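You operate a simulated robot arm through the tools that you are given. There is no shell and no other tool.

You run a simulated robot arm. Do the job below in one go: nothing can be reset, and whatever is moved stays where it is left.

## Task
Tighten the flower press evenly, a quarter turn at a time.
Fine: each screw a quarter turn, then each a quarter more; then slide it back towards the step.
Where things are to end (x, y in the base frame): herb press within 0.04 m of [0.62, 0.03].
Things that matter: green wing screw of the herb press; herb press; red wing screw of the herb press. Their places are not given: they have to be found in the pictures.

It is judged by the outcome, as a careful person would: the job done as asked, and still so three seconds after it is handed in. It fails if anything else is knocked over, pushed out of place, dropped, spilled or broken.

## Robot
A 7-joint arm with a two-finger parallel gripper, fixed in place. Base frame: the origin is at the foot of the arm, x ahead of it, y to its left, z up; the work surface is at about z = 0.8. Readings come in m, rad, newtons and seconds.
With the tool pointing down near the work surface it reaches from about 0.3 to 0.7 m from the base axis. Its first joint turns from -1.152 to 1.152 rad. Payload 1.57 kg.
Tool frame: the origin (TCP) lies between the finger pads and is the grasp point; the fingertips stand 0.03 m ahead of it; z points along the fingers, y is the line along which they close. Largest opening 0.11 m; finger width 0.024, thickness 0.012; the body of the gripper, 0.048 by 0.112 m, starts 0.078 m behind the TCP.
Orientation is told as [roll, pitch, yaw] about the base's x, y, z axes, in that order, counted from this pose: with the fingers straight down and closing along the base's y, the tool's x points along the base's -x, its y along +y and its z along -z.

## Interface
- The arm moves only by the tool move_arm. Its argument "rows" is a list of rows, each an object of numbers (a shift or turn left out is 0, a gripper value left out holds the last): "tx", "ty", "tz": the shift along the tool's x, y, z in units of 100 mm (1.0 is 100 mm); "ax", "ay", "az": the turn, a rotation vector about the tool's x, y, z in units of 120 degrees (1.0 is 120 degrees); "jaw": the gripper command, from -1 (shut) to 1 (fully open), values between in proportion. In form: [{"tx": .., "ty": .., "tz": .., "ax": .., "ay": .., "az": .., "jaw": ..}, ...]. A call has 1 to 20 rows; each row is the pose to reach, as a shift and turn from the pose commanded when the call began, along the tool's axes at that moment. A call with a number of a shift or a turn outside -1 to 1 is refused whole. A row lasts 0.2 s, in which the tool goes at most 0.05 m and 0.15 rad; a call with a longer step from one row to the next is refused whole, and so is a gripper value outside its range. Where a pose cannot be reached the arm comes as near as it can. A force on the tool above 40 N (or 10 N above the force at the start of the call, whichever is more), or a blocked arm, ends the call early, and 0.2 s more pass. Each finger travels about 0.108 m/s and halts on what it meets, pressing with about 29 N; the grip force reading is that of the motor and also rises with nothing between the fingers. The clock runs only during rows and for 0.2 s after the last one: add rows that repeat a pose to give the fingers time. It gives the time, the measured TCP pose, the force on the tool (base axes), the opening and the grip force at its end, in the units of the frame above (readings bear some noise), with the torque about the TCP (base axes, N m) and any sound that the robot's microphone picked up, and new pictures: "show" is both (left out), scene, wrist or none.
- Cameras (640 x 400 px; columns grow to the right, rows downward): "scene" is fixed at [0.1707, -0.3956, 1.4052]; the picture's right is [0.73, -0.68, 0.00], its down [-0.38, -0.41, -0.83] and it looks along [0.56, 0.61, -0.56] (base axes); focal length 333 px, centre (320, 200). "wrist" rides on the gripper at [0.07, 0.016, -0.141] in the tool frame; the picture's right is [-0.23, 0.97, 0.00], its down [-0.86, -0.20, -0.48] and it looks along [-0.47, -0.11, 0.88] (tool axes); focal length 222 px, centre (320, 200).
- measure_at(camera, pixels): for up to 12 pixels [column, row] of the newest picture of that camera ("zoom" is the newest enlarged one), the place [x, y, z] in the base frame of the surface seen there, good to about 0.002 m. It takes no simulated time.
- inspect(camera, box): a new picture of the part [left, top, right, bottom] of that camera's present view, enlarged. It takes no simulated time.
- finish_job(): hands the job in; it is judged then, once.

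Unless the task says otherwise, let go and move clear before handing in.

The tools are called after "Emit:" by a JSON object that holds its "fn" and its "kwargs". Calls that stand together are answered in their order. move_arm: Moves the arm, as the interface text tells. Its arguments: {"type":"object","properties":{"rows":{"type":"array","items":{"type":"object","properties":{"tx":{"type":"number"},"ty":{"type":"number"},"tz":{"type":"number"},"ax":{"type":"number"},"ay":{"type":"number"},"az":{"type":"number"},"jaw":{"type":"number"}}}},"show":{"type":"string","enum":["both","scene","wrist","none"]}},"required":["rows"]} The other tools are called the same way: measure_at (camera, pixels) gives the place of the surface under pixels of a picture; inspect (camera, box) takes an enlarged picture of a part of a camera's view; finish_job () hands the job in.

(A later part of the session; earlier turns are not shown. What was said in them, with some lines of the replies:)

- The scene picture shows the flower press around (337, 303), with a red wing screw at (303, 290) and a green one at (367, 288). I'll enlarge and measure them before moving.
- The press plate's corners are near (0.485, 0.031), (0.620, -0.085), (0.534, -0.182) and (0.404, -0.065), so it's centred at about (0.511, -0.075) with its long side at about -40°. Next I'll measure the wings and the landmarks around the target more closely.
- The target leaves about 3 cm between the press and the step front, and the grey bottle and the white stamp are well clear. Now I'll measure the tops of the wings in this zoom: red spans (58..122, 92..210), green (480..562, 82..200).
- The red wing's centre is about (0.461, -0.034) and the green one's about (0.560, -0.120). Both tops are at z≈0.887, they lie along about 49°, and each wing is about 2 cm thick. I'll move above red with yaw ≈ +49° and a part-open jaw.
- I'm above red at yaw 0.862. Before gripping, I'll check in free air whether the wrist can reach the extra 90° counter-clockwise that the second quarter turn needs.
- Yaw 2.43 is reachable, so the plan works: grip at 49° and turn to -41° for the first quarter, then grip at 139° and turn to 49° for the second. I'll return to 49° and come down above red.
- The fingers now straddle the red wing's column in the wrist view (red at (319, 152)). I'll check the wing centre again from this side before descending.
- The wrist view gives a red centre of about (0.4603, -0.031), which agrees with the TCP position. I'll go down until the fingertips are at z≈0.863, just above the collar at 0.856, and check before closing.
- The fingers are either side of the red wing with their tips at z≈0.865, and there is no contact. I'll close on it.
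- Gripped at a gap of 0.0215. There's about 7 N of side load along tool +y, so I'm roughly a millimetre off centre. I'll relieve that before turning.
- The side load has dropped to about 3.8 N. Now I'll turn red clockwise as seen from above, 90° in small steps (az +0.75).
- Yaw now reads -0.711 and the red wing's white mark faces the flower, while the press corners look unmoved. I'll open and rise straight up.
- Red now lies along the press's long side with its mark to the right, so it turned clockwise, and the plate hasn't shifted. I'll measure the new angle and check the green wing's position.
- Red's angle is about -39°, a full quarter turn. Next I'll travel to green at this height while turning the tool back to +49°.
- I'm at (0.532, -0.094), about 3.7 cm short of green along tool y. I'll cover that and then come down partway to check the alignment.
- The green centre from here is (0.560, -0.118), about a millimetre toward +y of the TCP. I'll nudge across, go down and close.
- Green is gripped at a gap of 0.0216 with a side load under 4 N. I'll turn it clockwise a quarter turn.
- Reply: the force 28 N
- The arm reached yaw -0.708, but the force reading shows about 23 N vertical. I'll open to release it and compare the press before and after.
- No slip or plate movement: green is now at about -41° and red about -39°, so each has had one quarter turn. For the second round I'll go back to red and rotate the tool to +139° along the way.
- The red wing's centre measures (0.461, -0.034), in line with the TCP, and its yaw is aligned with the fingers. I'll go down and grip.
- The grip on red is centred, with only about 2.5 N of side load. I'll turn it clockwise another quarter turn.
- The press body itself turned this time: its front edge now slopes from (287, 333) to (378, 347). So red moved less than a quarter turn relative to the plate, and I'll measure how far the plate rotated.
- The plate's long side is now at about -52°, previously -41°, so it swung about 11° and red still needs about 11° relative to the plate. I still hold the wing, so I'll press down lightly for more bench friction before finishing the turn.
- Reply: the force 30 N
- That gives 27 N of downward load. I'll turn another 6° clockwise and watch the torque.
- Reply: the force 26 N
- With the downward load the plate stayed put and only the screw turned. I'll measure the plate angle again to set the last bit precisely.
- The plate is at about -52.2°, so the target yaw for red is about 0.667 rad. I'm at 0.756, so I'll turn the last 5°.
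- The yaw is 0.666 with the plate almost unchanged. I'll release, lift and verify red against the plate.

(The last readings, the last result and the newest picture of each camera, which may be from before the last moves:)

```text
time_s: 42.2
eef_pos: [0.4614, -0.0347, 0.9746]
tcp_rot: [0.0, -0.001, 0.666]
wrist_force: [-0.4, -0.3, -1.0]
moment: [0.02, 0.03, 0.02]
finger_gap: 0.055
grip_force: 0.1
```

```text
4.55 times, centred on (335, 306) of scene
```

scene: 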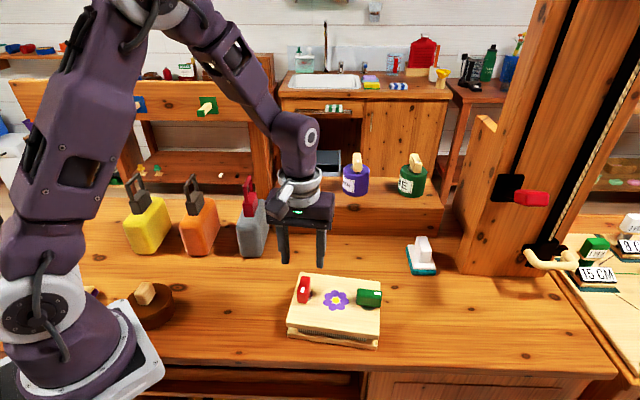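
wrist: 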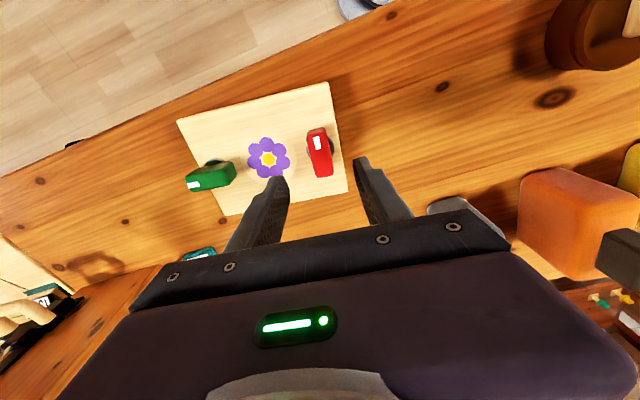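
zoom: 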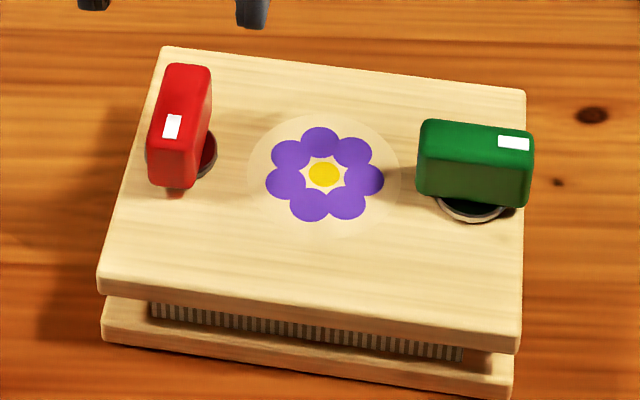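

Emit:
{"fn": "measure_at", "kwargs": {"camera": "zoom", "pixels": [[170, 70], [152, 138], [206, 72], [192, 144], [426, 124], [528, 132], [420, 150], [525, 160], [220, 56], [500, 88], [180, 286], [470, 338]]}}

Emit:
{"fn": "inspect", "kwargs": {"camera": "wrist", "box": [172, 75, 364, 220]}}

```text
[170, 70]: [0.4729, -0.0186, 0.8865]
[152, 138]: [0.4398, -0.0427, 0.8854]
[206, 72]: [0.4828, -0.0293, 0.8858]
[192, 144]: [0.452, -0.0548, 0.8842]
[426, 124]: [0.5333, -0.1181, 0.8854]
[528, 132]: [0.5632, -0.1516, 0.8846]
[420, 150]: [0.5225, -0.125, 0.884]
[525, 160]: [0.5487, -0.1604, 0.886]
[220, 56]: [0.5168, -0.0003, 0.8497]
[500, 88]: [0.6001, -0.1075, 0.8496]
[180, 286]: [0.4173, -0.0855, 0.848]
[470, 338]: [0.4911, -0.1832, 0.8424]
```

```text
2.76 times, centred on (268, 148) of wrist
```

zoom: 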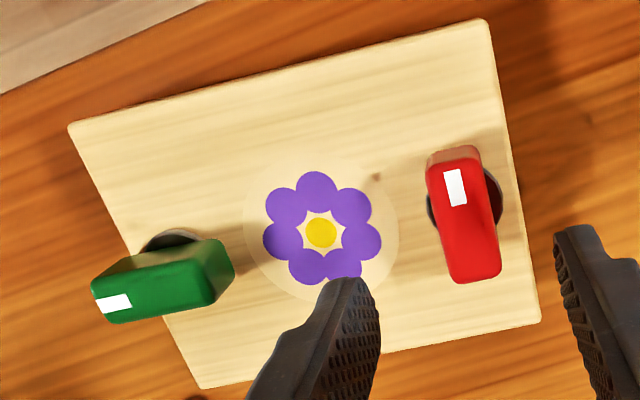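

Red is perpendicular to the plate again (wing about 38°, plate -52°), with the mark at the opposite end, so it has had two quarters. Green's centre is now about (0.5415, -0.138), so I'll travel there while rotating the tool to about 128°.

Emit:
{"fn": "move_arm", "kwargs": {"rows": [{"ty": -0.08, "az": -0.06225}, {"ty": -0.16, "az": -0.1245}, {"ty": -0.24, "az": -0.18675}, {"ty": -0.32, "az": -0.249}, {"ty": -0.4, "az": -0.31125}, {"ty": -0.48, "az": -0.3735}, {"ty": -0.56, "az": -0.43575}, {"ty": -0.64, "az": -0.498}, {"ty": -0.72, "az": -0.56025}, {"ty": -0.8, "az": -0.6225}, {"ty": -0.88, "az": -0.68475}, {"ty": -0.96, "az": -0.747}, {"ty": -0.96, "az": -0.747}], "show": "none"}}

Emit:
{"fn": "move_arm", "kwargs": {"rows": [{"tx": 0.12}, {"tx": 0.24}, {"tx": 0.351}, {"tx": 0.351, "tz": 0.15}, {"tx": 0.351, "tz": 0.3}, {"tx": 0.351, "tz": 0.3}], "show": "both"}}

Emit:
{"fn": "inspect", "kwargs": {"camera": "wrist", "box": [240, 90, 432, 210]}}

```text
time_s: 45.0
eef_pos: [0.5198, -0.1091, 0.975]
tcp_rot: [0.0, -0.001, 2.231]
wrist_force: [-0.2, 0.3, 0.7]
moment: [-0.02, 0.02, 0.0]
finger_gap: 0.0551
grip_force: 0.0
```

```text
time_s: 46.4
eef_pos: [0.5401, -0.1376, 0.9457]
tcp_rot: [-0.001, 0.0, 2.23]
wrist_force: [-0.1, -0.7, -0.6]
moment: [0.0, 0.0, 0.04]
finger_gap: 0.0552
grip_force: 0.0
```

scene: 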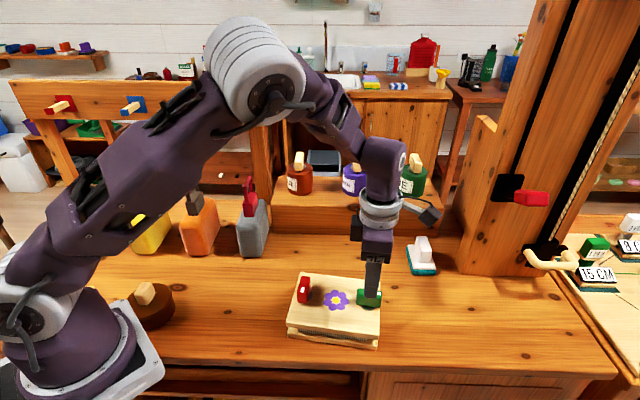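
wrist: 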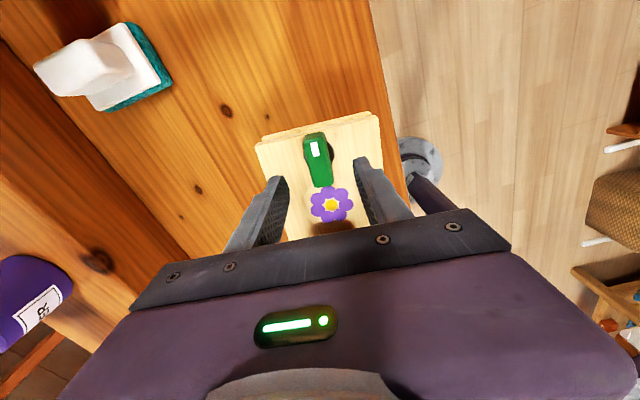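

```text
3.33 times, centred on (336, 150) of wrist
```

zoom: 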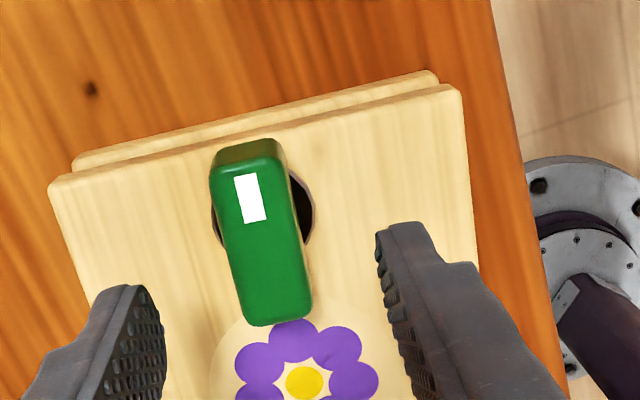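

Emit:
{"fn": "measure_at", "kwargs": {"camera": "zoom", "pixels": [[216, 172], [280, 158], [248, 320], [308, 305], [262, 240], [214, 215], [312, 200], [100, 180], [420, 96]]}}

```text
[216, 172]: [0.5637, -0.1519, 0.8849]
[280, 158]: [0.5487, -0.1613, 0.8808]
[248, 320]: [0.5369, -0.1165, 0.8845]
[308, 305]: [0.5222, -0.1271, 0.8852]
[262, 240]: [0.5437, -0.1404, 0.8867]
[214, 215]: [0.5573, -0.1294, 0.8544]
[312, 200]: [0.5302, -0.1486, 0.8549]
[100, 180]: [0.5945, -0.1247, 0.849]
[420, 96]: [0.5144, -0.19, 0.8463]
```

The green centre is (0.5428, -0.139), about 2.6 mm further along tool x and 1 mm along -y. I'll correct that, descend and grip.

Emit:
{"fn": "move_arm", "kwargs": {"rows": [{"tx": 0.026, "ty": -0.01, "tz": 0.15}, {"tx": 0.026, "ty": -0.01, "tz": 0.3}, {"tx": 0.026, "ty": -0.01, "tz": 0.42}, {"tx": 0.026, "ty": -0.01, "tz": 0.5}, {"tx": 0.026, "ty": -0.01, "tz": 0.5}, {"tx": 0.026, "ty": -0.01, "tz": 0.5, "jaw": -0.3}, {"tx": 0.026, "ty": -0.01, "tz": 0.5, "jaw": -0.5}, {"tx": 0.026, "ty": -0.01, "tz": 0.5, "jaw": -1}, {"tx": 0.026, "ty": -0.01, "tz": 0.5, "jaw": -1}, {"tx": 0.026, "ty": -0.01, "tz": 0.5, "jaw": -1}], "show": "both"}}

```text
time_s: 48.6
eef_pos: [0.5433, -0.1385, 0.8937]
tcp_rot: [0.002, 0.0, 2.23]
wrist_force: [-0.6, -1.4, -0.1]
moment: [-0.07, -0.06, 0.03]
finger_gap: 0.022
grip_force: 28.9
```

scene: 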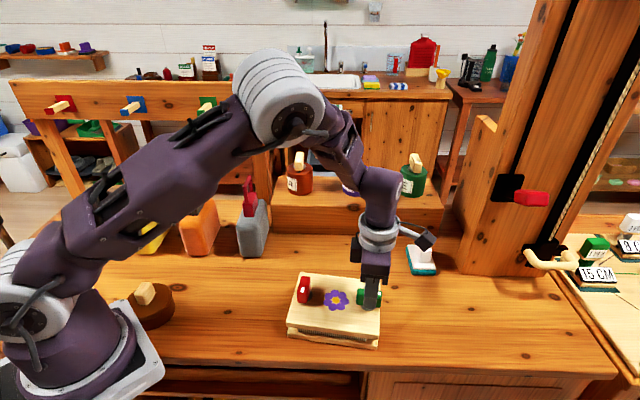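
wrist: 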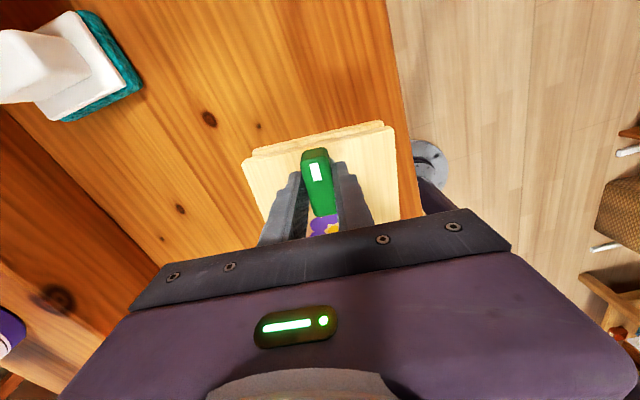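

The grip is well centred, with about 1.5 N of side load. I'll press down about 2 mm and turn the first 30° with that load, then check the plate.

Emit:
{"fn": "move_arm", "kwargs": {"rows": [{"tz": 0.01, "jaw": -1}, {"tz": 0.02, "jaw": -1}, {"tz": 0.02, "az": 0.04, "jaw": -1}, {"tz": 0.02, "az": 0.08, "jaw": -1}, {"tz": 0.02, "az": 0.12, "jaw": -1}, {"tz": 0.02, "az": 0.16, "jaw": -1}, {"tz": 0.02, "az": 0.2, "jaw": -1}, {"tz": 0.02, "az": 0.25, "jaw": -1}], "show": "scene"}}

Emit:
{"fn": "inspect", "kwargs": {"camera": "scene", "box": [280, 262, 390, 350]}}

```text
time_s: 50.4
eef_pos: [0.5439, -0.1396, 0.8931]
tcp_rot: [-0.002, 0.001, 1.704]
wrist_force: [-2.3, -4.6, 10.1]
moment: [-0.81, -0.03, 0.02]
finger_gap: 0.0216
grip_force: 29.0
```

scene: 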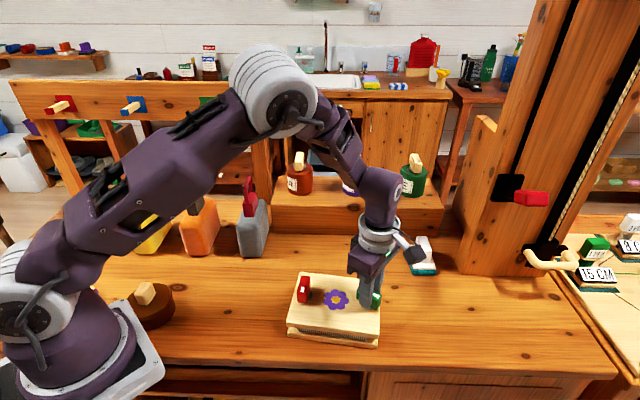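

```text
4.55 times, centred on (335, 306) of scene
```

zoom: 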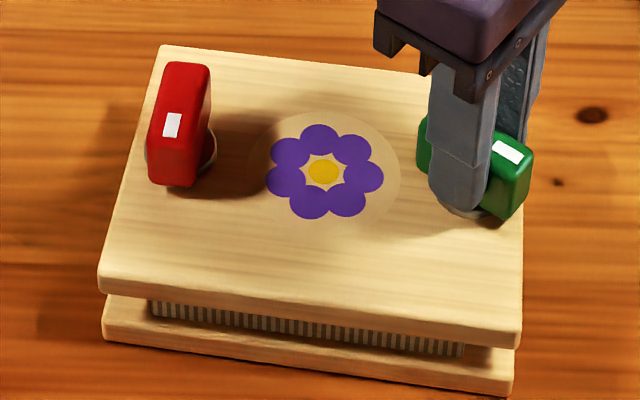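

The plate has held: its corners are still at (163, 46) and (520, 345). The load has eased to 10 N, so I'll add about 1 mm of downward push and turn another 30°.

Emit:
{"fn": "move_arm", "kwargs": {"rows": [{"tz": 0.012, "jaw": -1}, {"tz": 0.012, "az": 0.04, "jaw": -1}, {"tz": 0.012, "az": 0.08, "jaw": -1}, {"tz": 0.012, "az": 0.12, "jaw": -1}, {"tz": 0.012, "az": 0.16, "jaw": -1}, {"tz": 0.012, "az": 0.2, "jaw": -1}, {"tz": 0.012, "az": 0.25, "jaw": -1}], "show": "scene"}}

Emit:
{"fn": "inspect", "kwargs": {"camera": "scene", "box": [280, 262, 390, 350]}}

```text
time_s: 52.0
eef_pos: [0.5436, -0.1384, 0.8913]
tcp_rot: [0.002, -0.001, 1.182]
wrist_force: [-9.7, 5.6, 21.6]
moment: [0.25, 0.06, 0.07]
finger_gap: 0.0218
grip_force: 29.0
```

scene: 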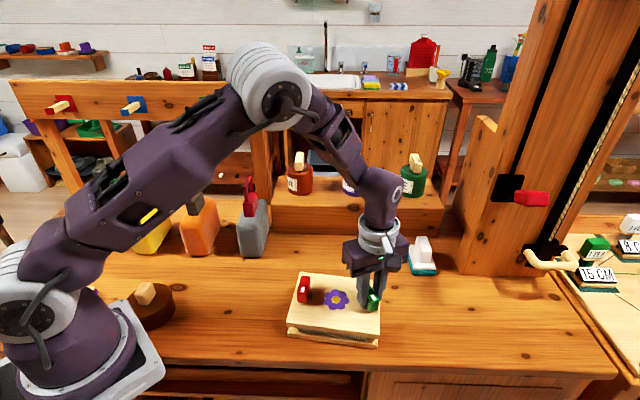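

```text
4.55 times, centred on (335, 306) of scene
```

zoom: 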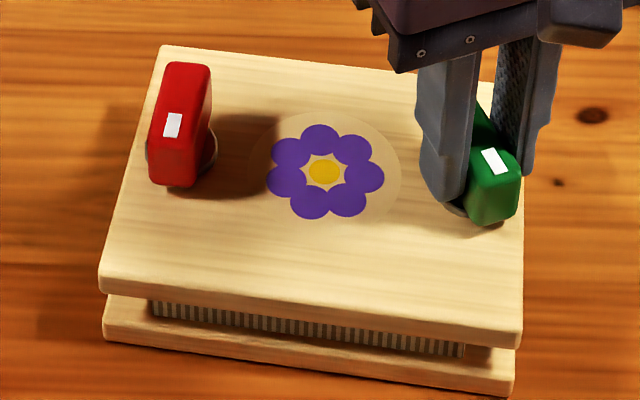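

The plate is still in place with 21 N pressing down, and the yaw reads 1.182. I'll do the final 30°.

Emit:
{"fn": "move_arm", "kwargs": {"rows": [{"az": 0.04, "jaw": -1}, {"az": 0.08, "jaw": -1}, {"az": 0.12, "jaw": -1}, {"az": 0.16, "jaw": -1}, {"az": 0.2, "jaw": -1}, {"az": 0.25, "jaw": -1}, {"az": 0.25, "jaw": -1}], "show": "scene"}}

Emit:
{"fn": "inspect", "kwargs": {"camera": "scene", "box": [280, 262, 390, 350]}}

```text
time_s: 53.6
eef_pos: [0.5439, -0.1393, 0.8906]
tcp_rot: [0.001, 0.001, 0.658]
wrist_force: [-0.8, -0.3, -0.6]
moment: [-0.5, -0.25, 0.18]
finger_gap: 0.0221
grip_force: 28.2
```

scene: 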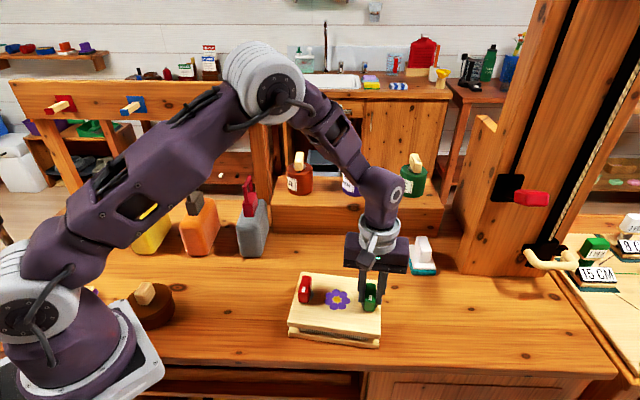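

```text
4.55 times, centred on (335, 306) of scene
```

zoom: 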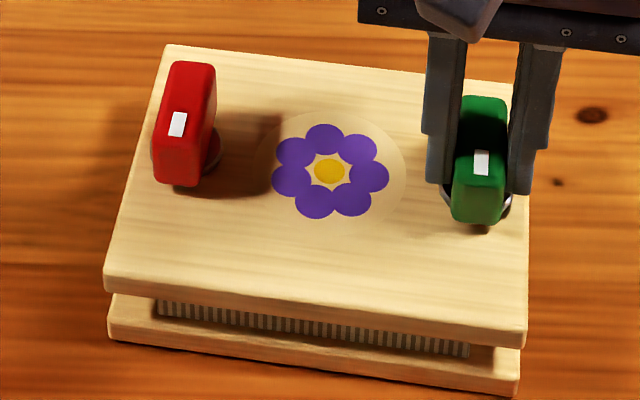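

The load disappeared and the press shifted about a pixel to the right. I'll measure the plate angle against the green wing while I still hold it.

Emit:
{"fn": "measure_at", "kwargs": {"camera": "zoom", "pixels": [[220, 54], [400, 74], [180, 284], [470, 338], [170, 50], [106, 280], [526, 340], [330, 172], [464, 102], [502, 105], [456, 175], [498, 178]]}}

Emit:
{"fn": "measure_at", "kwargs": {"camera": "zoom", "pixels": [[172, 68], [156, 136], [212, 70], [198, 144]]}}

```text
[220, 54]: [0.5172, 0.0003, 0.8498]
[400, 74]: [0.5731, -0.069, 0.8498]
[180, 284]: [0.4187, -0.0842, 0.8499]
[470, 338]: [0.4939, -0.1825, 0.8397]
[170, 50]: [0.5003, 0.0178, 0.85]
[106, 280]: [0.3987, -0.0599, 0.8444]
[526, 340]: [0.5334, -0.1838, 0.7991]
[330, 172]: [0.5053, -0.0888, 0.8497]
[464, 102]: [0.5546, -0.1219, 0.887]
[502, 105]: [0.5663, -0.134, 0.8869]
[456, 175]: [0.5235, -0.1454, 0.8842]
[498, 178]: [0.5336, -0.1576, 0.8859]
```

```text
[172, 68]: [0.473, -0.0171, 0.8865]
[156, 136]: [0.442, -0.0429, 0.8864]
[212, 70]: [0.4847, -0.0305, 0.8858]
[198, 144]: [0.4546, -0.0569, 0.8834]
```

Green reads about 37° by its gripped yaw, and the plate is about -51 to -52°, so it's close to the full quarter. I'll release, lift and check both wings with finer zooms.

Emit:
{"fn": "move_arm", "kwargs": {"rows": [{"jaw": -0.5}, {"jaw": 0}, {"jaw": 0}, {"tz": -0.1, "jaw": 0}, {"tz": -0.3, "jaw": 0}, {"tz": -0.6, "jaw": 0}, {"tz": -0.9, "jaw": 0}, {"tz": -0.9, "jaw": 0}], "show": "both"}}

Emit:
{"fn": "inspect", "kwargs": {"camera": "scene", "box": [284, 264, 388, 324]}}

```text
time_s: 55.4
eef_pos: [0.5439, -0.1398, 0.9825]
tcp_rot: [-0.001, 0.0, 0.659]
wrist_force: [-0.2, 0.2, -0.3]
moment: [-0.01, 0.0, 0.0]
finger_gap: 0.0551
grip_force: 0.0
```

scene: 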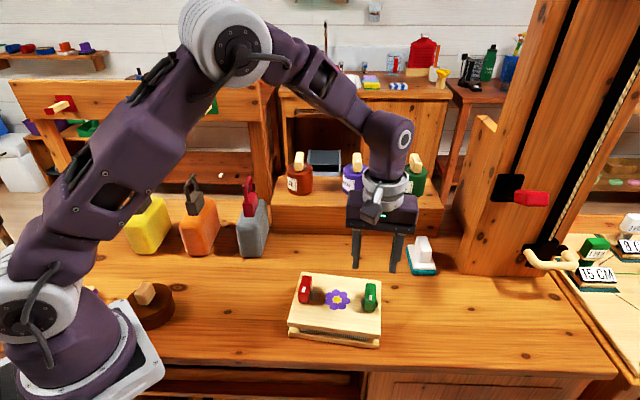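
wrist: 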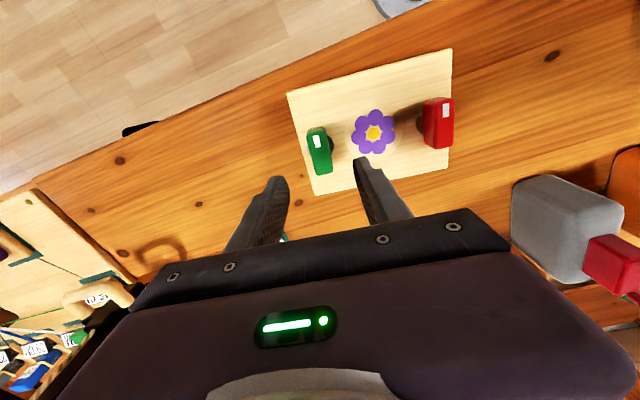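

```text
6.15 times, centred on (336, 294) of scene
```

zoom: 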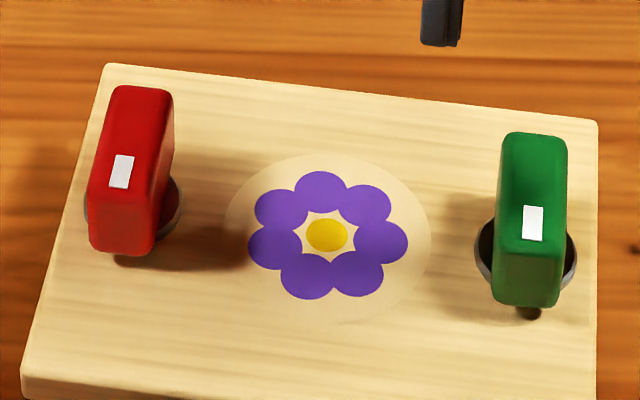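

Emit:
{"fn": "measure_at", "kwargs": {"camera": "zoom", "pixels": [[120, 95], [97, 178], [166, 97], [146, 182], [508, 142], [500, 232], [560, 144], [556, 236], [120, 70], [590, 125], [326, 236], [330, 320]]}}

Emit:
{"fn": "inspect", "kwargs": {"camera": "wrist", "box": [280, 40, 472, 200]}}

```text
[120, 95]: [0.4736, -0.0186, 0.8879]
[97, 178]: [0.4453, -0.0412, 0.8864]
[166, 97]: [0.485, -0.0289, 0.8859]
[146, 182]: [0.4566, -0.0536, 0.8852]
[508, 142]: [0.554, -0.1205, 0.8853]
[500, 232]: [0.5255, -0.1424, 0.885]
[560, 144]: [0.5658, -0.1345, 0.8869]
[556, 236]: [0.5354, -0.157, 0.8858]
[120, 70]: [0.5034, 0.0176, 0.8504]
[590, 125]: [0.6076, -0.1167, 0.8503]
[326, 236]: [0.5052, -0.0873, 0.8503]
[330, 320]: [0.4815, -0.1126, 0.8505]
```

```text
2.50 times, centred on (376, 120) of wrist
```

zoom: 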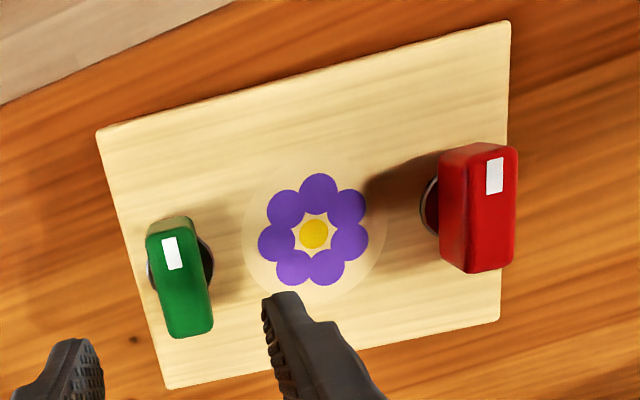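

Red is at about 39.8°, green about 37.0° and the plate -52.2°, so both screws have made two quarter turns to within a couple of degrees. To slide the press I'll open fully and go down in front of its near long edge, to push with both fingers. The press centre is now about (0.505, -0.087).

Emit:
{"fn": "move_arm", "kwargs": {"rows": [{"tx": 0.2, "ty": 0.13, "jaw": 0.2}, {"tx": 0.4, "ty": 0.26, "jaw": 0.4}, {"tx": 0.6, "ty": 0.39, "jaw": 0.6}, {"tx": 0.8, "ty": 0.52, "jaw": 0.8}, {"tx": 1.0, "ty": 0.651, "jaw": 1}, {"tx": 1.0, "ty": 0.651, "tz": 0.2, "jaw": 1}, {"tx": 1.0, "ty": 0.651, "tz": 0.45, "jaw": 1}, {"tx": 1.0, "ty": 0.651, "tz": 0.45, "jaw": 1}], "show": "both"}}

```text
time_s: 57.2
eef_pos: [0.4245, -0.1509, 0.9355]
tcp_rot: [0.0, -0.001, 0.659]
wrist_force: [0.0, -0.7, -0.5]
moment: [0.03, 0.04, -0.03]
finger_gap: 0.1098
grip_force: 0.0
```

scene: 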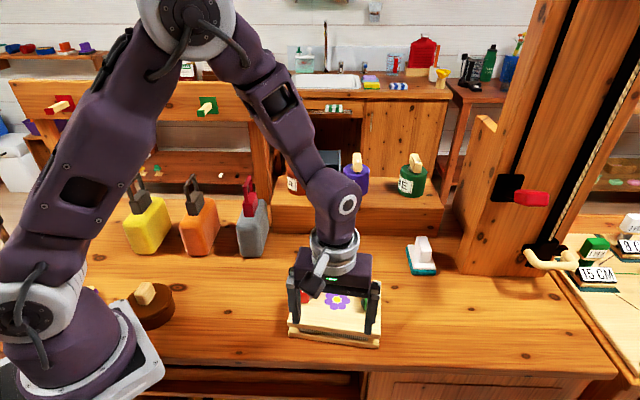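
wrist: 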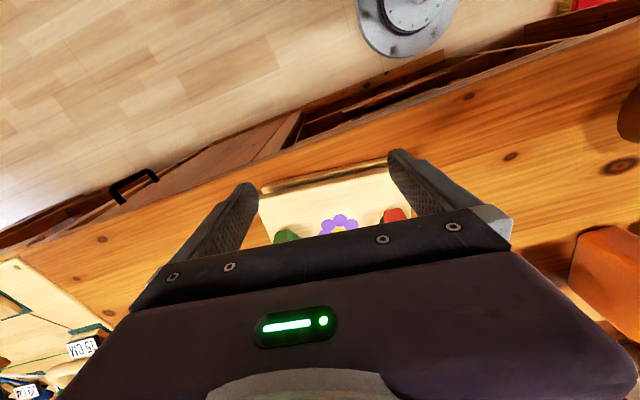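

I'll verify the gap between the fingers and the plate's near edge (wrist pixels around (262, 192) to (388, 165)) before going lower.

Emit:
{"fn": "inspect", "kwargs": {"camera": "wrist", "box": [180, 130, 450, 250]}}

Emit:
{"fn": "measure_at", "kwargs": {"camera": "wrist", "pixels": [[270, 196], [330, 185], [380, 175], [270, 190], [330, 178], [380, 168], [285, 235], [395, 215]]}}

```text
2.37 times, centred on (315, 190) of wrist
```

zoom: 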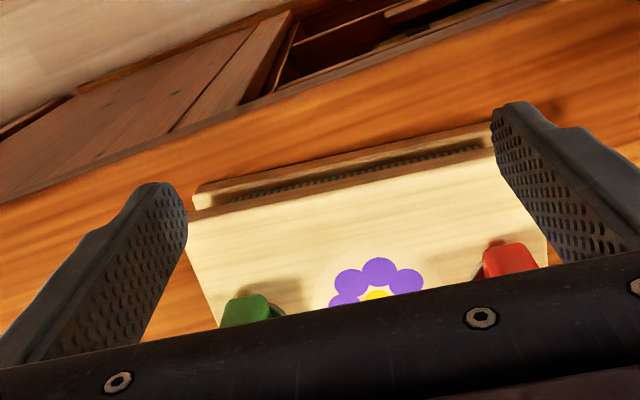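

```text
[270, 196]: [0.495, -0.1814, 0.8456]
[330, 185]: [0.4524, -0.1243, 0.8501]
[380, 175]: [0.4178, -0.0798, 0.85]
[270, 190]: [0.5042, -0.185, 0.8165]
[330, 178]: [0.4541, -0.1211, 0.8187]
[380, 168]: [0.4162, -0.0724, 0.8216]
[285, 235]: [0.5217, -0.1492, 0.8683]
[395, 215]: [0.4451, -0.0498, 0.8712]
```

The near edge is about 36 mm ahead of the TCP line, which leaves about 24 mm of clearance to the finger faces. I'll go down until the tips are about 8 mm above the bench.

Emit:
{"fn": "move_arm", "kwargs": {"rows": [{"tz": 0.25, "jaw": 1}, {"tz": 0.5, "jaw": 1}, {"tz": 0.75, "jaw": 1}, {"tz": 0.88, "jaw": 1}, {"tz": 0.96, "jaw": 1}, {"tz": 0.96, "jaw": 1}], "show": "both"}}

```text
time_s: 58.6
eef_pos: [0.4235, -0.1478, 0.84]
tcp_rot: [-0.001, 0.0, 0.66]
wrist_force: [0.0, 0.6, 0.7]
moment: [0.05, -0.04, 0.0]
finger_gap: 0.11
grip_force: 0.0
```

scene: 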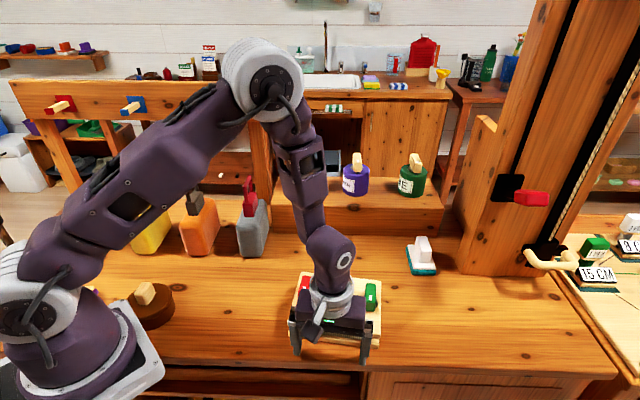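
wrist: 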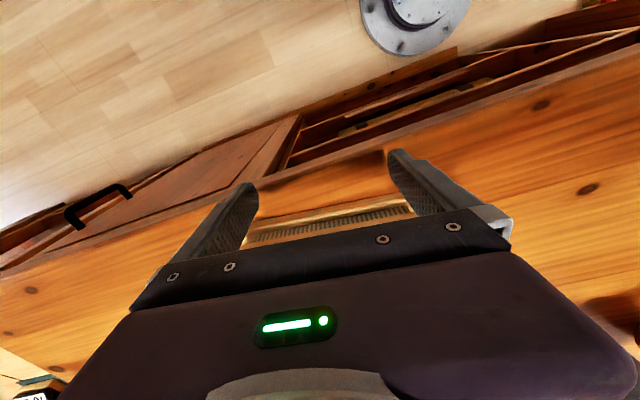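

The fingers are clear, with tips at z≈0.81 in front of the edge. I'll push forward slowly along the tool's -x to make contact and begin the slide.

Emit:
{"fn": "move_arm", "kwargs": {"rows": [{"tx": -0.08, "jaw": 1}, {"tx": -0.15, "jaw": 1}, {"tx": -0.2, "jaw": 1}, {"tx": -0.24, "jaw": 1}, {"tx": -0.28, "jaw": 1}, {"tx": -0.33, "jaw": 1}, {"tx": -0.39, "jaw": 1}, {"tx": -0.45, "jaw": 1}], "show": "both"}}

Emit:
{"fn": "inspect", "kwargs": {"camera": "scene", "box": [270, 240, 400, 360]}}

```text
time_s: 60.4
eef_pos: [0.4601, -0.1209, 0.8405]
tcp_rot: [0.0, 0.001, 0.658]
wrist_force: [-4.3, -3.2, 0.9]
moment: [-0.03, -0.1, 0.07]
finger_gap: 0.1099
grip_force: 0.0
```

scene: 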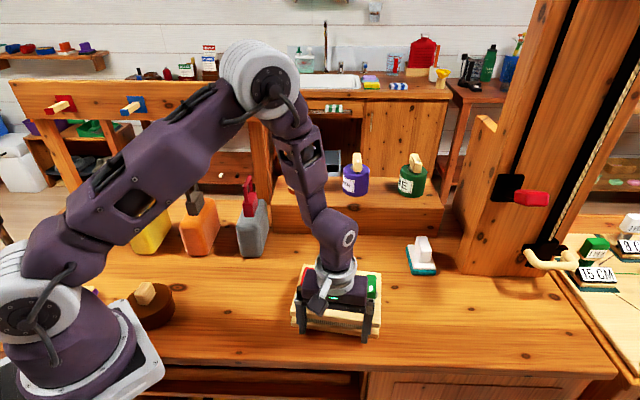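
wrist: 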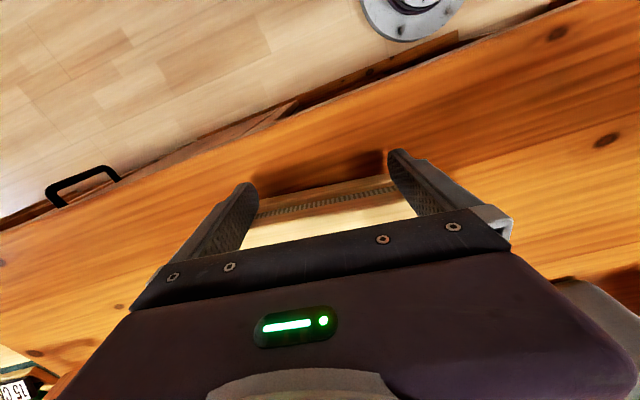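

```text
3.33 times, centred on (335, 300) of scene
```

zoom: 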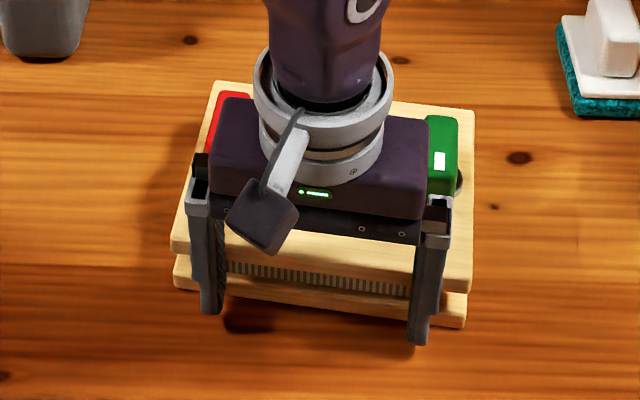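

Contact made: the press is sliding with about 5 N, seated evenly on both fingers. I'll keep pushing along roughly 46° while easing the yaw toward 45° so it squares up with the step, doing the first half now.

Emit:
{"fn": "move_arm", "kwargs": {"rows": [{"tx": -0.07, "ty": 0.005, "az": -0.003, "jaw": 1}, {"tx": -0.14, "ty": 0.01, "az": -0.006, "jaw": 1}, {"tx": -0.21, "ty": 0.015, "az": -0.01, "jaw": 1}, {"tx": -0.28, "ty": 0.021, "az": -0.013, "jaw": 1}, {"tx": -0.35, "ty": 0.027, "az": -0.016, "jaw": 1}, {"tx": -0.42, "ty": 0.033, "az": -0.019, "jaw": 1}, {"tx": -0.49, "ty": 0.039, "az": -0.022, "jaw": 1}, {"tx": -0.56, "ty": 0.045, "az": -0.025, "jaw": 1}, {"tx": -0.63, "ty": 0.051, "az": -0.028, "jaw": 1}, {"tx": -0.7, "ty": 0.057, "az": -0.031, "jaw": 1}], "show": "both"}}

Emit:
{"fn": "inspect", "kwargs": {"camera": "scene", "box": [260, 210, 420, 330]}}

```text
time_s: 62.6
eef_pos: [0.5132, -0.0748, 0.8398]
tcp_rot: [0.0, 0.0, 0.726]
wrist_force: [-2.2, -2.6, -1.1]
moment: [-0.05, -0.06, 0.01]
finger_gap: 0.1099
grip_force: 0.0
```

scene: 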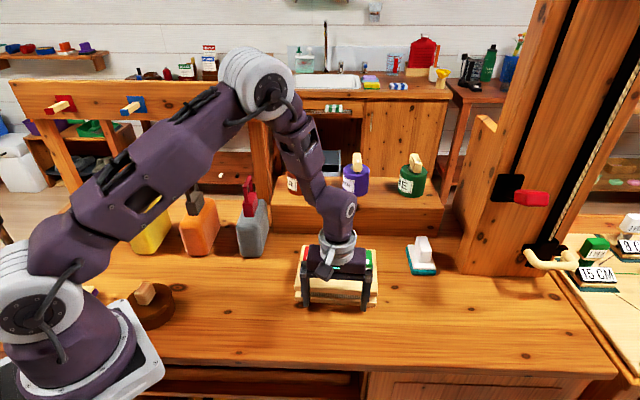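
wrist: 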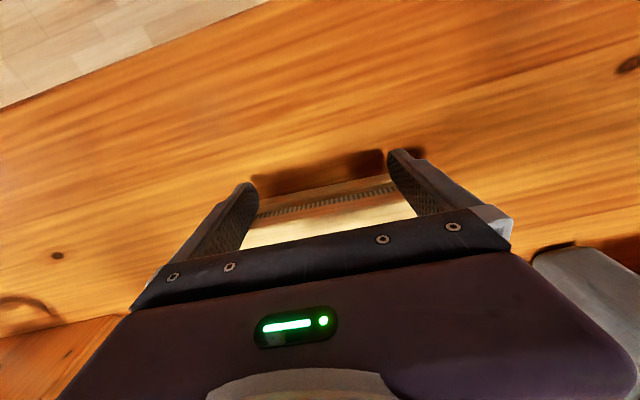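

```text
3.33 times, centred on (340, 270) of scene
```

zoom: 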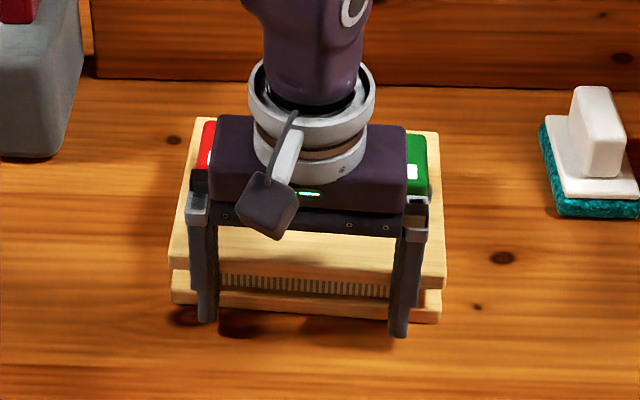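

The press is following squarely. I'll check the centre from the visible corners: far left about (203, 120), far right (437, 132), near (170, 255) and (443, 280).

Emit:
{"fn": "measure_at", "kwargs": {"camera": "zoom", "pixels": [[202, 122], [434, 134], [443, 276], [172, 252], [300, 245], [380, 250]]}}

```text
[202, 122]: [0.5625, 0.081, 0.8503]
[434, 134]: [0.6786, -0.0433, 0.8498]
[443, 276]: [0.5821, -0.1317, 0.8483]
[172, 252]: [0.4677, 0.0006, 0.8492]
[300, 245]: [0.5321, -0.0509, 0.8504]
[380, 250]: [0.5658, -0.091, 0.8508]
```

The centre is at (0.573, -0.023), so about (0.047, 0.053) remains. I'll push the last 7 cm, finishing near yaw 45°.

Emit:
{"fn": "move_arm", "kwargs": {"rows": [{"tx": -0.07, "ty": 0.004, "az": -0.003, "jaw": 1}, {"tx": -0.14, "ty": 0.008, "az": -0.006, "jaw": 1}, {"tx": -0.21, "ty": 0.012, "az": -0.009, "jaw": 1}, {"tx": -0.28, "ty": 0.016, "az": -0.012, "jaw": 1}, {"tx": -0.35, "ty": 0.02, "az": -0.015, "jaw": 1}, {"tx": -0.42, "ty": 0.024, "az": -0.018, "jaw": 1}, {"tx": -0.49, "ty": 0.028, "az": -0.021, "jaw": 1}, {"tx": -0.56, "ty": 0.032, "az": -0.024, "jaw": 1}, {"tx": -0.63, "ty": 0.036, "az": -0.026, "jaw": 1}, {"tx": -0.68, "ty": 0.039, "az": -0.028, "jaw": 1}, {"tx": -0.705, "ty": 0.04, "az": -0.028, "jaw": 1}], "show": "both"}}

Emit:
{"fn": "inspect", "kwargs": {"camera": "scene", "box": [260, 190, 420, 310]}}

```text
time_s: 65.0
eef_pos: [0.5619, -0.0249, 0.8405]
tcp_rot: [0.001, 0.0, 0.784]
wrist_force: [-2.8, -3.9, 1.1]
moment: [0.01, -0.04, -0.11]
finger_gap: 0.1101
grip_force: 0.1
```

scene: 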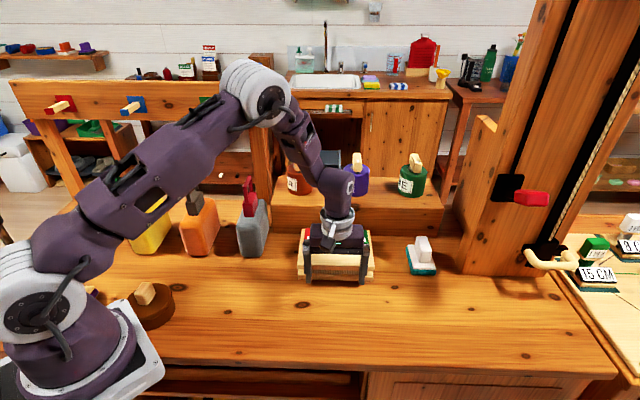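
wrist: 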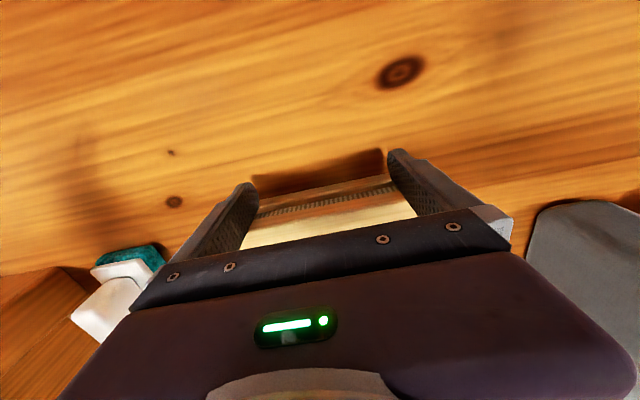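

```text
3.33 times, centred on (340, 250) of scene
```

zoom: 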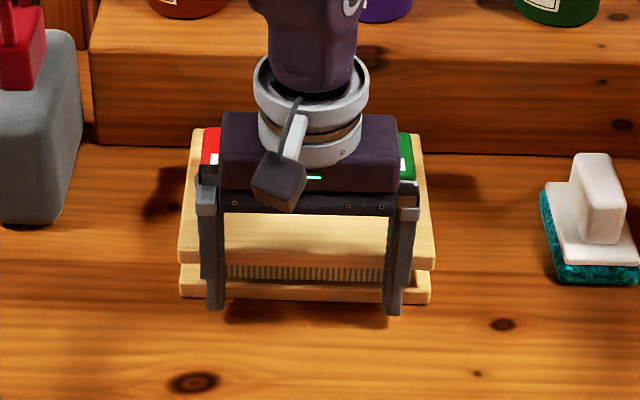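

The TCP and yaw put the press centre at about (0.616, 0.029), right at the target. I'll back the fingers straight away from the edge, then rise.

Emit:
{"fn": "move_arm", "kwargs": {"rows": [{"tx": 0.05, "jaw": 1}, {"tx": 0.15, "jaw": 1}, {"tx": 0.3, "jaw": 1}, {"tx": 0.5, "jaw": 1}, {"tx": 0.5, "tz": -0.3, "jaw": 1}, {"tx": 0.5, "tz": -0.7, "jaw": 1}, {"tx": 0.5, "tz": -1.0, "jaw": 1}, {"tx": 0.5, "tz": -1.0, "jaw": 1}], "show": "none"}}

Emit:
{"fn": "move_arm", "kwargs": {"rows": [{"tx": 0.3, "tz": -0.3, "jaw": 1}, {"tx": 0.6, "tz": -0.6, "jaw": 1}, {"tx": 0.9, "tz": -0.9, "jaw": 1}, {"tx": 0.9, "tz": -0.9, "jaw": 1}], "show": "both"}}

Emit:
{"fn": "inspect", "kwargs": {"camera": "scene", "box": [260, 200, 420, 300]}}

```text
time_s: 66.8
eef_pos: [0.5287, -0.0571, 0.9404]
tcp_rot: [-0.001, -0.001, 0.785]
wrist_force: [-0.6, -1.1, 0.1]
moment: [-0.02, -0.02, -0.01]
finger_gap: 0.1101
grip_force: 0.1
```

```text
time_s: 67.8
eef_pos: [0.4624, -0.12, 1.0313]
tcp_rot: [-0.001, -0.001, 0.783]
wrist_force: [-0.5, -0.2, 0.6]
moment: [-0.03, -0.01, 0.0]
finger_gap: 0.1102
grip_force: 0.0
```

scene: 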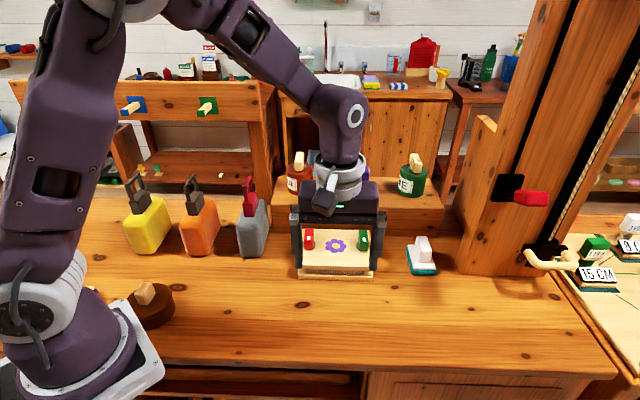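
wrist: 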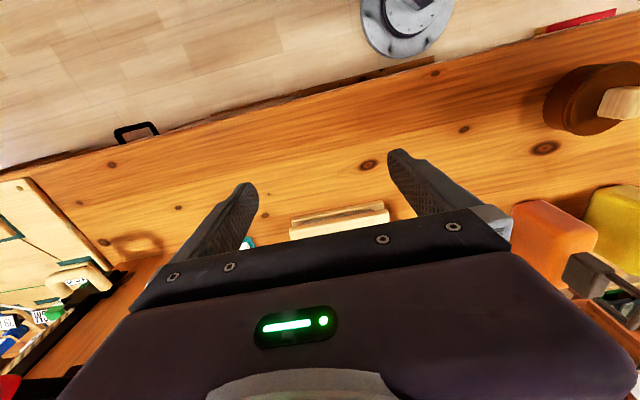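

```text
4.00 times, centred on (340, 250) of scene
```

zoom: 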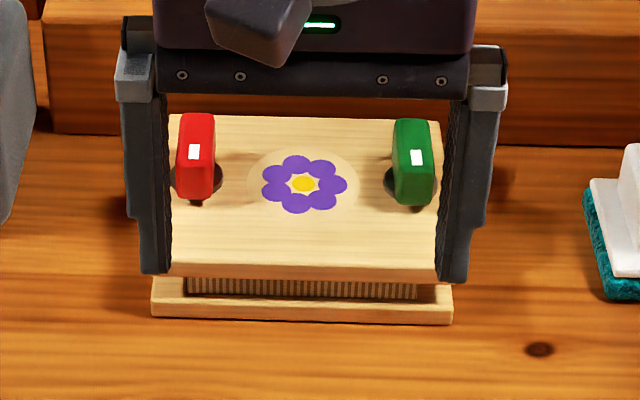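

The press sits in front of the step with both wings perpendicular to it. I'll measure the flower centre, the wings and the plate edge for a final check.

Emit:
{"fn": "measure_at", "kwargs": {"camera": "zoom", "pixels": [[303, 184], [186, 120], [180, 162], [210, 120], [210, 162], [400, 124], [400, 168], [426, 124], [432, 168], [240, 120], [385, 122], [300, 268]]}}

```text
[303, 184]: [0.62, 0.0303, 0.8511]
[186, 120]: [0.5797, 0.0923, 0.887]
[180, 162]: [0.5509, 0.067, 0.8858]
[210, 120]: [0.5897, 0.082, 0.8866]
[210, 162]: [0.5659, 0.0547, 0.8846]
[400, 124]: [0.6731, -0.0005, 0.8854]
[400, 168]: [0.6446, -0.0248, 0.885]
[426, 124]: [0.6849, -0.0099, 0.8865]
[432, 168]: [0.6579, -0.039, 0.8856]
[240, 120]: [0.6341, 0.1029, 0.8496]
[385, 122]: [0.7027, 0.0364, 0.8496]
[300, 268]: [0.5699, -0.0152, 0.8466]
```

The flower centre reads (0.620, 0.030), right on target. Both wings are within about 2° of square to the plate after two quarter turns each. Nothing else has moved and the gripper is open and clear, so I'm handing in.

Emit:
{"fn": "finish_job", "kwargs": {}}

```text
The job is handed in.
```

The flower press is tightened and back in front of the step, and the job is handed in. I turned red, then green, a quarter turn clockwise, then each a quarter more.

- **Screws:** by the camera measurements, both wing screws are within about 2° of the full half turn.
- **Position:** the press centre measured (0.620, 0.030), against a target of [0.62, 0.03]. It sits a few centimetres short of the step.
- **Surroundings:** the last pictures show nothing else moved, and the gripper is open and clear of the press.

During red's second quarter turn the whole press swung about 11° on the bench. I measured the swing and finished red's turn to make up for it. For the rest of the tightening I pressed down lightly, and the plate held its angle, apart from a small shift of a millimetre or two.
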